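You operate a simulated robot arm through the tools that you are given. There is no shell and no other tool. Be economical: measure what you need, move in short steps, check, and stop when the job is done.

Carry out the task below with a simulated robot arm. There is one attempt and no reset: what you move stays moved.

TASK
Set the sliding fence to 30 mm.
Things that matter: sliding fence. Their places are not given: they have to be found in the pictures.

It is judged by the outcome, as a careful person would: the job done as asked, and still so three seconds after it is handed in. It fails if anything else is knocked over, pushed out of place, dropped, spilled or broken.

THE ROBOT
A 7-joint arm with a two-finger parallel gripper, fixed in place. Base frame: the origin is at the foot of the arm, x ahead of it, y to its left, z up. Lengths are in mm, angles in rad, forces in N, time in s.
Its first joint turns from -1.152 to 1.152 rad. Payload 2.6 kg.
Tool frame: the origin (TCP) lies between the finger pads and is the grasp point; the fingertips stand 30 mm ahead of it; z points along the fingers, y is the line along which they close. The gripper opens to 94 mm. The fingers are 28 mm wide and 10 mm thick; the gripper's body (50 by 96 mm) begins 55 mm behind the TCP.
Orientation is that of the tool frame in the base frame, as a unit quaternion [x, y, z, w]. With the fingers straight down and closing along the base's y, the tool's x points along the base's -x, its y along +y and its z along -z.

THE INTERFACE
- The arm moves only by the tool send_rows. Its argument "rows" is a list of rows, each an object of numbers (a shift or turn left out is 0, a gripper value left out holds the last): "dx", "dy", "dz": the shift along the tool's x, y, z in mm; "rx", "ry", "rz": the turn, a rotation vector about the tool's x, y, z in rad; "hand": the finger opening in mm, from 0 to 94. In form: [{"dx": .., "dy": .., "dz": .., "rx": .., "ry": .., "rz": .., "hand": ..}, ...]. A call has 1 to 12 rows; each row is the pose to reach, as a shift and turn from the pose commanded when the call began, along the tool's axes at that moment. A row lasts 0.2 s, in which the tool goes at most 50 mm and 0.15 rad; a call with a longer step from one row to the next is refused whole, and so is a gripper value outside its range. A pose out of reach is approached as far as the arm can. The call stops where the force on the tool passes 40 N (or 10 N more than at its start, if that is more) or the arm is blocked; 0.2 s more then pass. The fingers move at their own pace (about 72 mm/s each) and stop on an object; they squeeze with about 40 N. The grip force told is the motor's: it shows also when the fingers shut on nothing. Time passes only in rows, and 0.2 s behind the last, so rows that repeat a pose let the fingers close. It gives the time, the measured TCP pose, the force on the tool (base axes), the opening and the grip force at its end, in the units of the frame above (readings bear some noise).
- Cameras (640 x 400 px; columns grow to the right, rows downward): "scene" is fixed at [15.4, 417.9, 571.8]; the picture's right is [-0.92, -0.39, 0.00], its down [-0.19, 0.46, -0.87] and it looks along [0.34, -0.80, -0.49] (base axes); focal length 361 px, centre (320, 200). "wrist" rides on the gripper at [-37, 0, -58] in the tool frame; the picture's right is [0.00, -1.00, 0.00], its down [0.97, 0.00, -0.24] and it looks along [0.24, 0.00, 0.97] (tool axes); focal length 218 px, centre (320, 200).
- camera(camera): a new picture of that camera. No time passes.
- measure_at(camera, pixels): there is no depth. For up to 12 entries [column, row, z] of the newest picture of that camera ("zoom" is the newest enlarged one), the place [x, y] in the base frame at which the ray of that pixel passes the height z, good to about 3 mm. No time passes.
- close_up(camera, box): a new picture of the part [left, top, right, bottom] of that camera's present view, enlarged. No time passes.
- job_done(): hands the job in; it is judged then, once.

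Work in short steps. Measure before you move; look again where a grasp or a placing could have gone wrong, and mend it. You have 60 turns and 30 pictures in all, the two below and enlarged ones among them. Open the gripper and draw the arm clear of the work before you hand the job in, unless the task says otherwise; then end with one line.

The tools are called after "Request:" by a JSON object that holds its "name" and its "arguments". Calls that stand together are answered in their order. send_rows: Moves the arm, as the interface text tells. Its arguments: {"type":"object","properties":{"rows":{"type":"array","items":{"type":"object","properties":{"dx":{"type":"number"},"dy":{"type":"number"},"dz":{"type":"number"},"rx":{"type":"number"},"ry":{"type":"number"},"rz":{"type":"number"},"hand":{"type":"number"}}}}},"required":["rows"]} The other tools are called the same way: camera (camera) takes a picture; measure_at (camera, pixels) gives the place at which the rays of pixels pass given heights; close_up (camera, box) takes an enlarged picture of a part of a camera's view; job_done () hands the job in.

At the start:

```text
time_s: 0.0
tcp_pos: [344.1, 108.9, 386.4]
ee_rot: [-0.001, 1.0, 0.0, 0.001]
wrist_force: [0.4, -1.4, 1.6]
finger_gap: 93.8
gripper_force: 0.1
```

scene: 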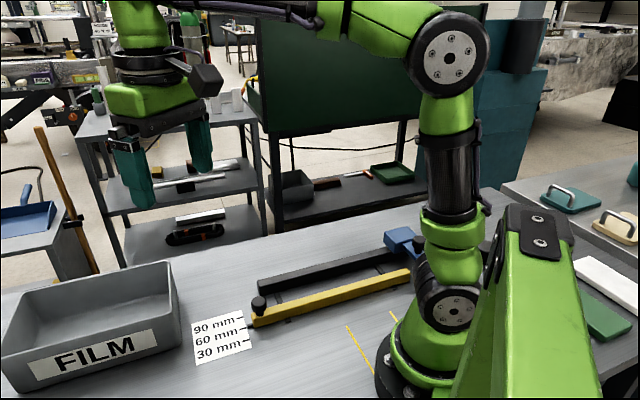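
wrist: 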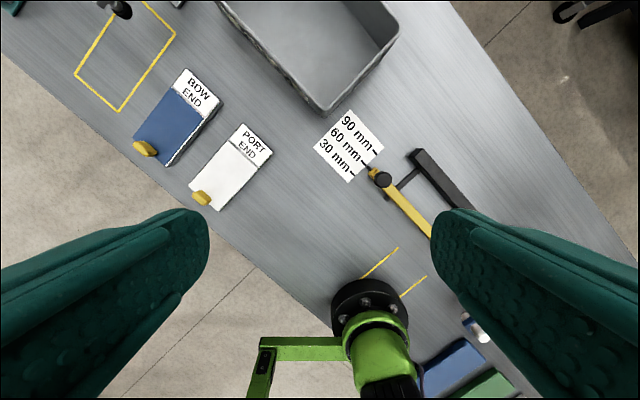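

The fence (yellow bar with a black knob) is near scene px (260,310), beside the scale. I take enlarged views to see the mechanism.

Request:
{"name": "close_up", "arguments": {"camera": "scene", "box": [180, 220, 440, 380]}}

Request:
{"name": "close_up", "arguments": {"camera": "wrist", "box": [300, 90, 500, 310]}}

```text
2.46 times, centred on (310, 300) of scene
```

zoom: 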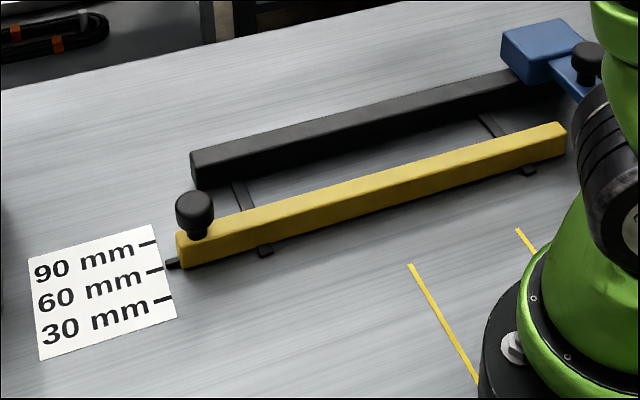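

```text
1.82 times, centred on (400, 200) of wrist
```

zoom: 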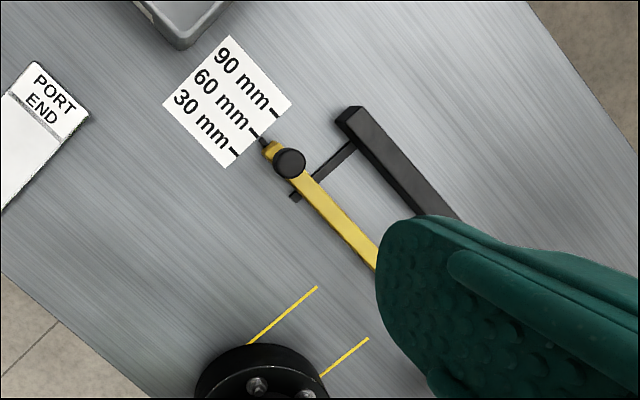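

The pointer is near the 60 mark. I measure the marks, pointer, bar, knob and rail.

Request:
{"name": "measure_at", "arguments": {"camera": "zoom", "pixels": [[278, 114, 53], [259, 133, 53], [238, 152, 53], [262, 139, 60], [289, 163, 95], [268, 150, 78], [375, 268, 78], [293, 198, 58], [350, 145, 58], [338, 118, 80], [360, 108, 80], [455, 215, 80]]}}

Request:
{"name": "close_up", "arguments": {"camera": "scene", "box": [230, 280, 310, 330]}}

Request:
{"name": "close_up", "arguments": {"camera": "scene", "box": [350, 210, 450, 310]}}

```text
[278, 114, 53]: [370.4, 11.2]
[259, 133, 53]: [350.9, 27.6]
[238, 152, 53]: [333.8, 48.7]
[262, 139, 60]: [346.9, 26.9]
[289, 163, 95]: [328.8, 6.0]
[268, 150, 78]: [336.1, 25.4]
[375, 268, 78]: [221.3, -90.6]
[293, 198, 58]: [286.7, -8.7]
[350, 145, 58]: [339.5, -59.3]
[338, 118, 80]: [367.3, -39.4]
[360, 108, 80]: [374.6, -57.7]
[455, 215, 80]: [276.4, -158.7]
```

```text
8.00 times, centred on (270, 305) of scene
```

zoom: 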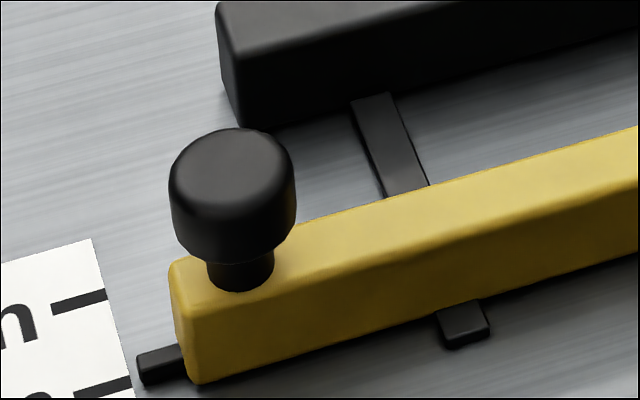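

```text
4.00 times, centred on (400, 260) of scene
```

zoom: 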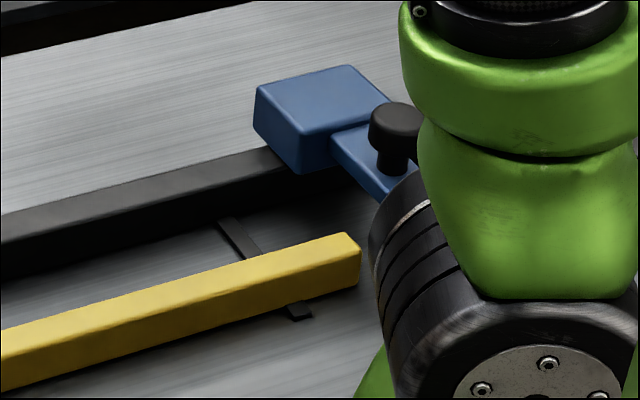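

Marks are about 26 mm apart along (-0.7, 0.7), and the bar runs perpendicular to that. I triangulate the knob top height using both cameras.

Request:
{"name": "measure_at", "arguments": {"camera": "scene", "pixels": [[259, 299, 90], [259, 299, 100], [259, 299, 110], [259, 299, 120], [251, 299, 110], [267, 299, 110]]}}

Request:
{"name": "measure_at", "arguments": {"camera": "wrist", "pixels": [[383, 179, 90], [383, 179, 100], [383, 179, 110], [383, 179, 120]]}}

```text
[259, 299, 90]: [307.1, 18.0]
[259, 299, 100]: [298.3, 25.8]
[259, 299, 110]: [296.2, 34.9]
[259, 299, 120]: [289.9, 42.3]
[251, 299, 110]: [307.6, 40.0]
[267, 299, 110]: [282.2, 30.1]
```

```text
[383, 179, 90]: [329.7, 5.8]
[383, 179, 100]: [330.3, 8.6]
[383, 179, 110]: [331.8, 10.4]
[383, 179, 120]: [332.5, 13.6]
```

The two rays disagree somewhat, so I check them against the scale marks.

Request:
{"name": "measure_at", "arguments": {"camera": "scene", "pixels": [[244.5, 317, 53], [246, 328, 53], [250, 340, 53], [249, 327, 53], [249, 327, 60], [259, 299, 60], [259, 299, 70], [259, 299, 80], [285, 322, 53]]}}

Request:
{"name": "measure_at", "arguments": {"camera": "wrist", "pixels": [[383, 179, 60], [383, 179, 70], [383, 179, 80], [377, 153, 53], [366, 163, 53], [355, 174, 53]]}}

```text
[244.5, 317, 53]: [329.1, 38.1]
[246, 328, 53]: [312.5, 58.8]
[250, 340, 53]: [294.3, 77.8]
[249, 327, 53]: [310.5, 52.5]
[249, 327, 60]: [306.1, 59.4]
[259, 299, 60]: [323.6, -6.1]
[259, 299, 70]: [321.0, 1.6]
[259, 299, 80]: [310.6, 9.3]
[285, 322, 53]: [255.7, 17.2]
```

```text
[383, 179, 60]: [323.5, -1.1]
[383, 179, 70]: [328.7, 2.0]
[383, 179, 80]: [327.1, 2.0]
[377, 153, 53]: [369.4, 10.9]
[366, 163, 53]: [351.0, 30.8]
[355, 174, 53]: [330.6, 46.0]
```

Both cameras agree only if the surface lies well below z=53 (mark spacing also comes out as 26 rather than 30). I test lower heights.

Request:
{"name": "measure_at", "arguments": {"camera": "scene", "pixels": [[244.5, 317, 0], [246, 328, 0], [250, 340, 0], [244.5, 317, 10], [246, 328, 10], [250, 340, 10], [244.5, 317, -10], [250, 340, -10]]}}

Request:
{"name": "measure_at", "arguments": {"camera": "wrist", "pixels": [[377, 153, 0], [366, 163, 0], [355, 174, 0], [377, 153, 10], [366, 163, 10], [355, 174, 10], [377, 153, -10], [355, 174, -10]]}}

```text
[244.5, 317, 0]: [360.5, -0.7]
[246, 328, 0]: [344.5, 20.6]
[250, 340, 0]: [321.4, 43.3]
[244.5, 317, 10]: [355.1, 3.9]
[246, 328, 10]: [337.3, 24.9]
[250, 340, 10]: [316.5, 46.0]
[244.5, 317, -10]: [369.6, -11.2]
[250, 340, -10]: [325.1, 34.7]
```

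```text
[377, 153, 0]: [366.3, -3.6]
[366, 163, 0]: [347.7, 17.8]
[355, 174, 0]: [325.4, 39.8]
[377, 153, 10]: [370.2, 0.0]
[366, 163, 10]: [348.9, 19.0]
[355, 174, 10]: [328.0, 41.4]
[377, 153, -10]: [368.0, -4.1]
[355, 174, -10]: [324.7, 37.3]
```

The surface is really near z≈0 (both cameras agree there, with 30 mm mark spacing). The knob is then around (323,-4) with its top near z≈55. I move above it, turning 45° to close along the slide direction.

Request:
{"name": "send_rows", "arguments": {"rows": [{"dx": 4, "dy": -19, "dz": 22, "rz": -0.131}, {"dx": 7, "dy": -38, "dz": 44, "rz": -0.262}, {"dx": 11, "dy": -57, "dz": 66, "rz": -0.393}, {"dx": 14, "dy": -76, "dz": 90, "rz": -0.524}, {"dx": 18, "dy": -95, "dz": 113, "rz": -0.655}, {"dx": 21, "dy": -113, "dz": 136, "rz": -0.785}]}}

Request:
{"name": "camera", "arguments": {"camera": "wrist"}}

Request:
{"name": "camera", "arguments": {"camera": "scene"}}

```text
time_s: 1.4
tcp_pos: [321.4, -2.0, 251.7]
ee_rot: [-0.384, 0.923, 0.0, 0.0]
wrist_force: [0.1, 0.1, 0.5]
finger_gap: 93.9
gripper_force: 0.1
```

```text
23 pictures are left
```

wrist: 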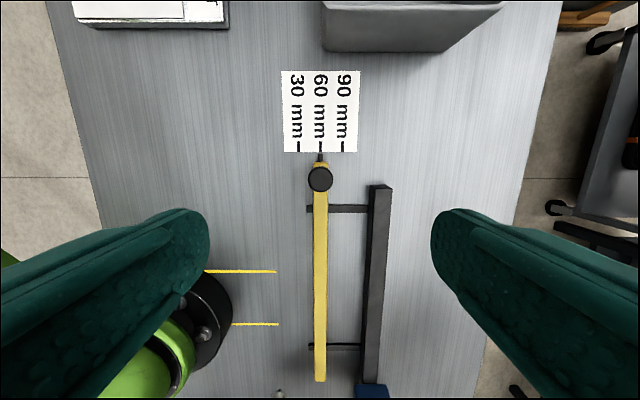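

```text
22 pictures are left
```

scene: 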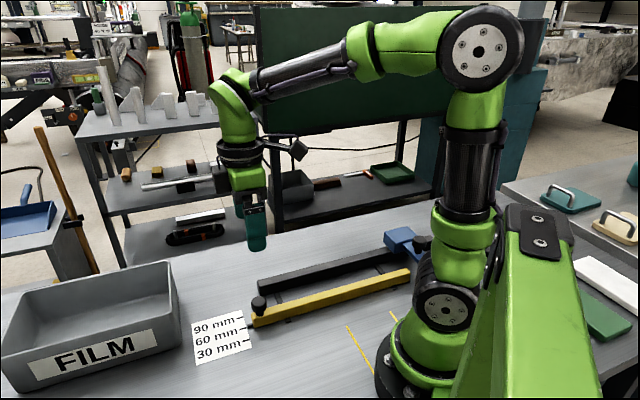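

The view is aligned with the slide direction now (knob at (320,179), pointer at 60). I measure the knob, marks, bar and rail.

Request:
{"name": "measure_at", "arguments": {"camera": "wrist", "pixels": [[298, 147, 0], [320, 147, 0], [343, 147, 0], [320, 158, 5], [320, 179, 55], [320, 179, 45], [308, 179, 55], [333, 179, 55], [369, 190, 25], [314, 250, 25], [327, 250, 25], [308, 209, 5]]}}

Request:
{"name": "measure_at", "arguments": {"camera": "scene", "pixels": [[259, 299, 40], [259, 299, 50], [259, 299, 60], [253, 327, 0], [251, 318, 20], [251, 318, 25], [251, 318, 30]]}}

Request:
{"name": "close_up", "arguments": {"camera": "wrist", "box": [270, 60, 390, 220]}}

```text
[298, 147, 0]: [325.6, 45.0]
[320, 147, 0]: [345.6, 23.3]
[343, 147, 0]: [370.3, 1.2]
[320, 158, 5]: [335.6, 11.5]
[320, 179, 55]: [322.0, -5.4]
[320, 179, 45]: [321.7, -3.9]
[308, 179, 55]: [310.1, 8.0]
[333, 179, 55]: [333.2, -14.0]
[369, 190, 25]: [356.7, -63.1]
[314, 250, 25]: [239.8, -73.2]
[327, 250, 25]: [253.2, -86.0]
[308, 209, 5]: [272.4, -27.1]
```

```text
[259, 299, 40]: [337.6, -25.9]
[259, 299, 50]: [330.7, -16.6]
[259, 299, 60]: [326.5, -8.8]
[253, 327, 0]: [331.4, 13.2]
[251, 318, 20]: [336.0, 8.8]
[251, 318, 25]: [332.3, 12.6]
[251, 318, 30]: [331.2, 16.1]
```

```text
2.50 times, centred on (330, 140) of wrist
```

zoom: 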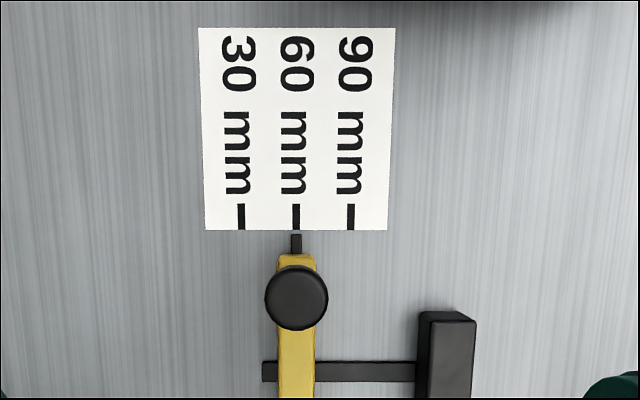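

The pointer sits exactly on 60; 30 is about 30 mm away along tool +y. I lower the hand over the knob with the fingers 60 mm open.

Request:
{"name": "send_rows", "arguments": {"rows": [{"dx": 1.7, "dy": -1.8, "dz": 30, "hand": 60}, {"dx": 1.7, "dy": -1.8, "dz": 70, "hand": 60}, {"dx": 1.7, "dy": -1.8, "dz": 105, "hand": 60}, {"dx": 1.7, "dy": -1.8, "dz": 130, "hand": 60}, {"dx": 1.7, "dy": -1.8, "dz": 150, "hand": 60}, {"dx": 1.7, "dy": -1.8, "dz": 165, "hand": 60}]}}

Request:
{"name": "camera", "arguments": {"camera": "wrist"}}

Request:
{"name": "close_up", "arguments": {"camera": "scene", "box": [180, 220, 340, 350]}}

```text
time_s: 2.8
tcp_pos: [322.4, -5.6, 83.9]
ee_rot: [-0.383, 0.924, -0.001, 0.0]
wrist_force: [-0.2, 0.0, 1.2]
finger_gap: 60.0
gripper_force: 0.0
```

```text
20 pictures are left
```

wrist: 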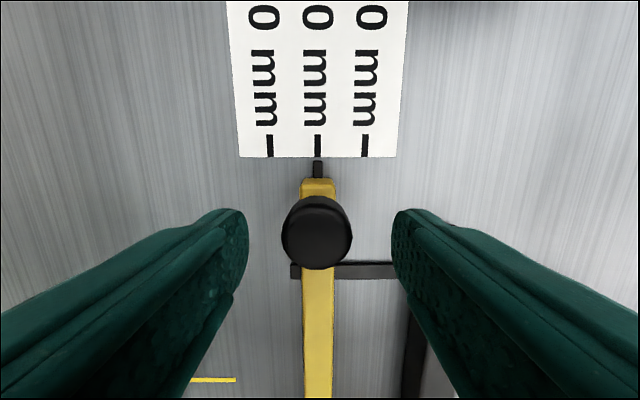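

```text
3.08 times, centred on (260, 285) of scene
```

zoom: 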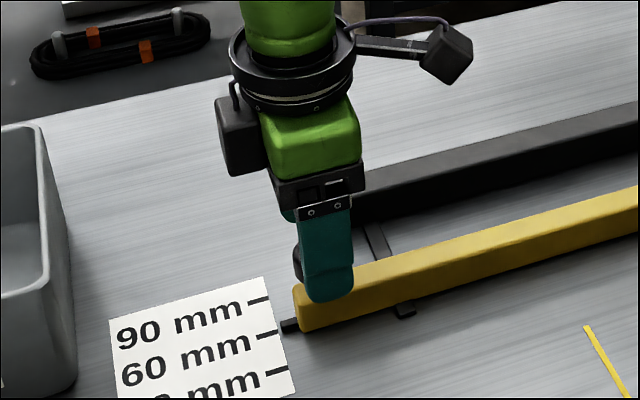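

The fingers straddle the knob, centred. I check the knob centre along the bar.

Request:
{"name": "measure_at", "arguments": {"camera": "wrist", "pixels": [[317, 226, 57], [317, 232, 50], [283, 232, 50], [352, 232, 50], [317, 270, 40], [317, 270, 57]]}}

```text
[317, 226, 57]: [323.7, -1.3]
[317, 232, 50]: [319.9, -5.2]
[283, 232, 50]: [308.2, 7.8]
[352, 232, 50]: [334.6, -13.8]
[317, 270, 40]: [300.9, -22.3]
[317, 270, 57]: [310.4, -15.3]
```

The centre is at about (322,-4), matching. I descend 35 mm and close on the knob.

Request:
{"name": "send_rows", "arguments": {"rows": [{"dx": -1, "dy": 1, "dz": 12}, {"dx": -1, "dy": 1, "dz": 24}, {"dx": -1, "dy": 1, "dz": 35}, {"dx": -1, "dy": 1, "dz": 35, "hand": 45}, {"dx": -1, "dy": 1, "dz": 35, "hand": 35}, {"dx": -1, "dy": 1, "dz": 35, "hand": 20}, {"dx": -1, "dy": 1, "dz": 35, "hand": 20}, {"dx": -1, "dy": 1, "dz": 35, "hand": 20}]}}

Request:
{"name": "camera", "arguments": {"camera": "wrist"}}

```text
time_s: 4.6
tcp_pos: [322.8, -2.6, 51.2]
ee_rot: [-0.382, 0.924, 0.0, 0.0]
wrist_force: [-0.7, 2.8, -4.7]
finger_gap: 29.5
gripper_force: 44.6
```

```text
18 pictures are left
```

wrist: 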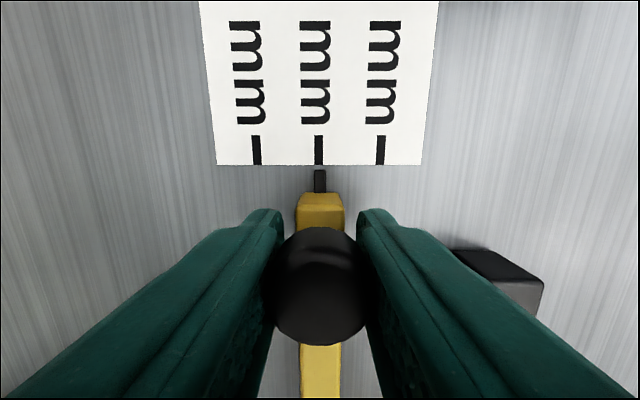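

The knob is gripped (gap 29.5). I slide 15 mm along tool +y in small steps as a test.

Request:
{"name": "send_rows", "arguments": {"rows": [{"dy": 3}, {"dy": 6}, {"dy": 9}, {"dy": 12}, {"dy": 15}, {"dy": 15}]}}

Request:
{"name": "camera", "arguments": {"camera": "wrist"}}

```text
time_s: 5.8
tcp_pos: [312.4, 8.0, 50.7]
ee_rot: [-0.384, 0.923, 0.001, 0.001]
wrist_force: [1.2, 1.3, -5.2]
finger_gap: 29.2
gripper_force: 44.8
stopped in row 6: the force on the tool passed its limit (the readings are from after the stop); the commanded pose is now the measured one
```

```text
17 pictures are left
```

wrist: 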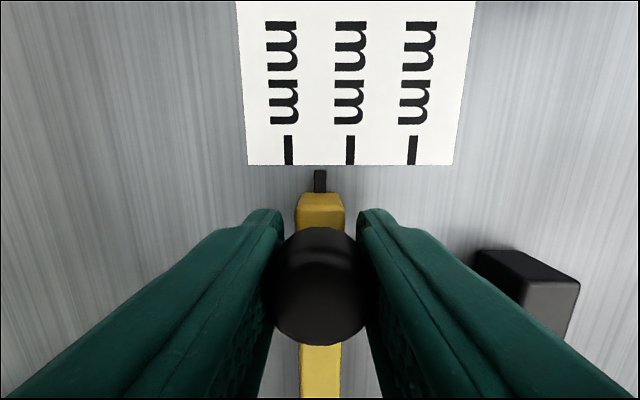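

It moved midway (pointer 320, between marks 289 and 350), stopping on force. I continue with gentler steps.

Request:
{"name": "send_rows", "arguments": {"rows": [{"dy": 1.5}, {"dy": 3}, {"dy": 4.5}, {"dy": 6}, {"dy": 7.5}, {"dy": 9}, {"dy": 10}]}}

Request:
{"name": "camera", "arguments": {"camera": "wrist"}}

```text
time_s: 7.4
tcp_pos: [304.9, 15.6, 49.6]
ee_rot: [-0.384, 0.923, 0.001, 0.0]
wrist_force: [5.6, 8.9, -17.4]
finger_gap: 29.1
gripper_force: 44.6
```

```text
16 pictures are left
```

wrist: 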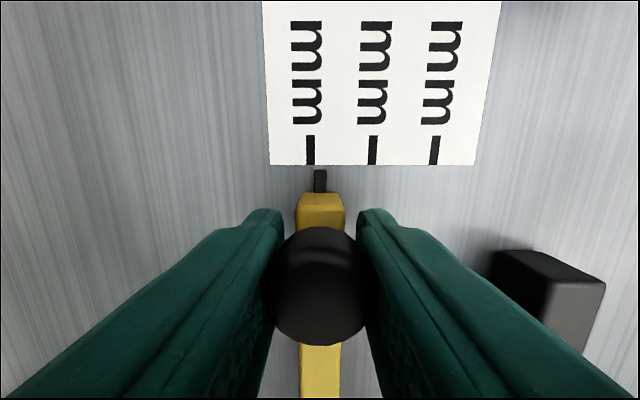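

Mark 30 is at 311 and the pointer at 320, so about 4.7 mm remain.

Request:
{"name": "send_rows", "arguments": {"rows": [{"dy": 1.2, "dz": -0.3}, {"dy": 2.4, "dz": -0.6}, {"dy": 3.6, "dz": -0.8}, {"dy": 4.7, "dz": -0.8}, {"dy": 4.7, "dz": -0.8}]}}

Request:
{"name": "close_up", "arguments": {"camera": "wrist", "box": [260, 110, 380, 230]}}

```text
time_s: 8.2
tcp_pos: [303.0, 17.6, 50.9]
ee_rot: [-0.385, 0.923, 0.002, -0.001]
wrist_force: [-1.9, 0.8, 0.5]
finger_gap: 29.3
gripper_force: 45.0
stopped in row 3: the force on the tool passed its limit (the readings are from after the stop); the commanded pose is now the measured one
```

```text
3.33 times, centred on (320, 170) of wrist
```

zoom: 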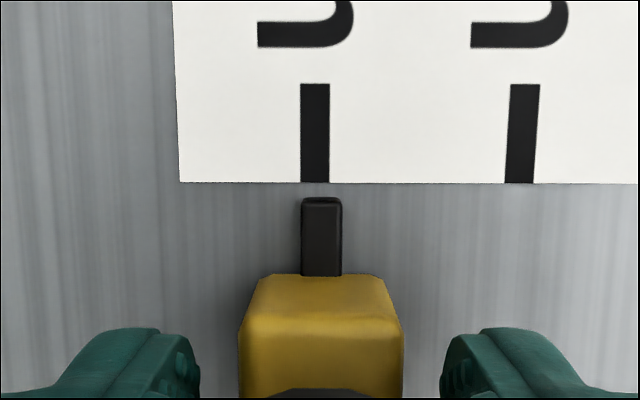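

Mark at 315, pointer at 321 (204 px = 30 mm): about 0.9 mm remain.

Request:
{"name": "send_rows", "arguments": {"rows": [{"dy": 0.5}, {"dy": 1.0}, {"dy": 1.0}]}}

Request:
{"name": "close_up", "arguments": {"camera": "wrist", "box": [260, 110, 380, 230]}}

```text
time_s: 9.0
tcp_pos: [302.0, 19.1, 50.2]
ee_rot: [-0.384, 0.923, 0.002, 0.0]
wrist_force: [6.5, 4.7, -12.9]
finger_gap: 29.3
gripper_force: 45.5
```

```text
3.33 times, centred on (320, 170) of wrist
```

zoom: 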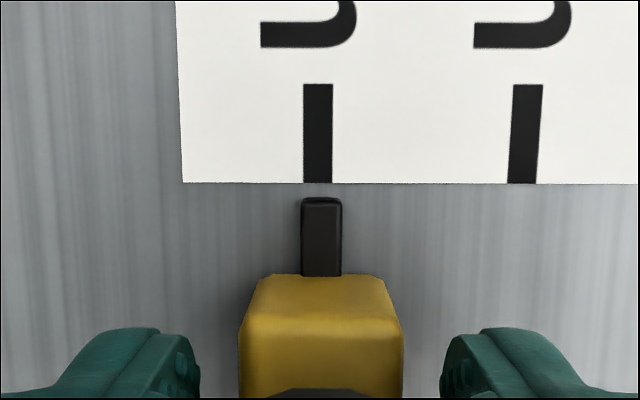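

About 0.5 mm remains; a final nudge, then I open and lift to check.

Request:
{"name": "send_rows", "arguments": {"rows": [{"dy": 0.4}, {"dy": 0.6}, {"dy": 0.6}]}}

Request:
{"name": "send_rows", "arguments": {"rows": [{"hand": 45}, {"hand": 60}, {"hand": 60}, {"dz": -10}, {"dz": -30}, {"dz": -60}, {"dz": -90}]}}

Request:
{"name": "close_up", "arguments": {"camera": "wrist", "box": [260, 60, 400, 200]}}

```text
time_s: 9.8
tcp_pos: [302.5, 18.0, 52.1]
ee_rot: [-0.384, 0.923, 0.002, 0.0]
wrist_force: [9.9, 4.9, -26.7]
finger_gap: 29.3
gripper_force: 45.0
```

```text
time_s: 11.4
tcp_pos: [302.8, 17.1, 140.7]
ee_rot: [-0.384, 0.923, 0.002, 0.0]
wrist_force: [-0.8, -0.2, -0.4]
finger_gap: 59.9
gripper_force: 0.0
```

```text
2.86 times, centred on (330, 130) of wrist
```

zoom: 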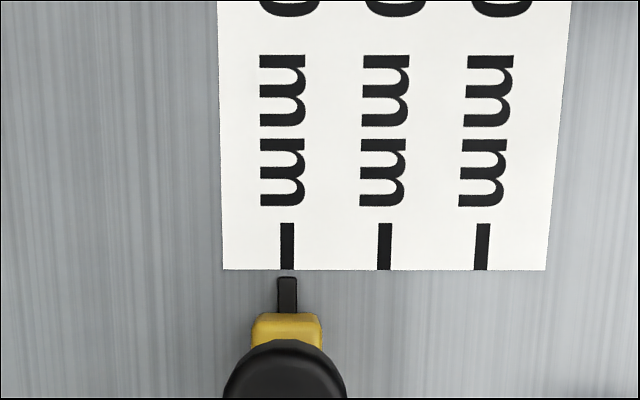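

Pointer at 288 against the mark at 287.5: on 30. I draw the arm clear and verify that it holds.

Request:
{"name": "send_rows", "arguments": {"rows": [{"dz": -40}, {"dz": -80}, {"dz": -120}, {"dz": -150}, {"dz": -150}, {"dz": -150}]}}

Request:
{"name": "close_up", "arguments": {"camera": "scene", "box": [180, 220, 440, 380]}}

Request:
{"name": "close_up", "arguments": {"camera": "wrist", "box": [260, 80, 400, 220]}}

```text
time_s: 12.8
tcp_pos: [301.6, 19.0, 288.2]
ee_rot: [-0.385, 0.923, 0.002, 0.001]
wrist_force: [-0.1, -0.3, -0.1]
finger_gap: 60.0
gripper_force: 0.1
```

```text
2.46 times, centred on (310, 300) of scene
```

zoom: 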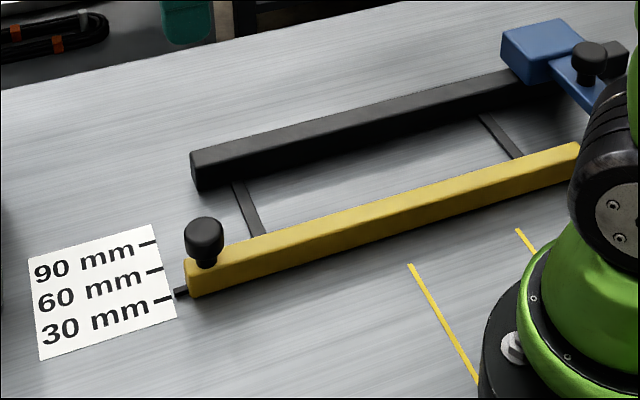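

```text
2.86 times, centred on (330, 150) of wrist
```

zoom: 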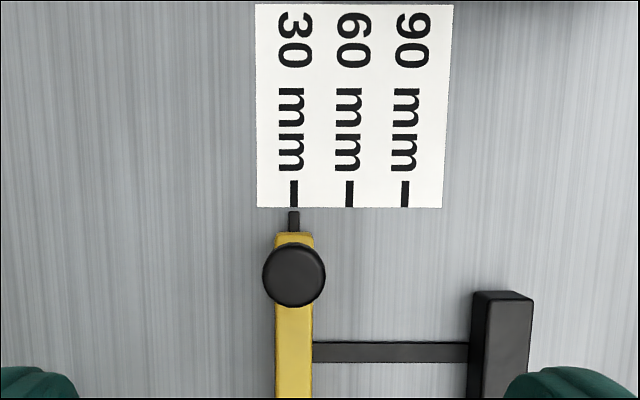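

The pointer lines up with the 30 mark in both views, it held while the arm withdrew, and nothing else has moved.

Request:
{"name": "job_done", "arguments": {}}

```text
The job is handed in.
```

The sliding fence is set to 30 mm: its pointer lines up with the 30 mark, the gripper is open and the arm is clear of the work.
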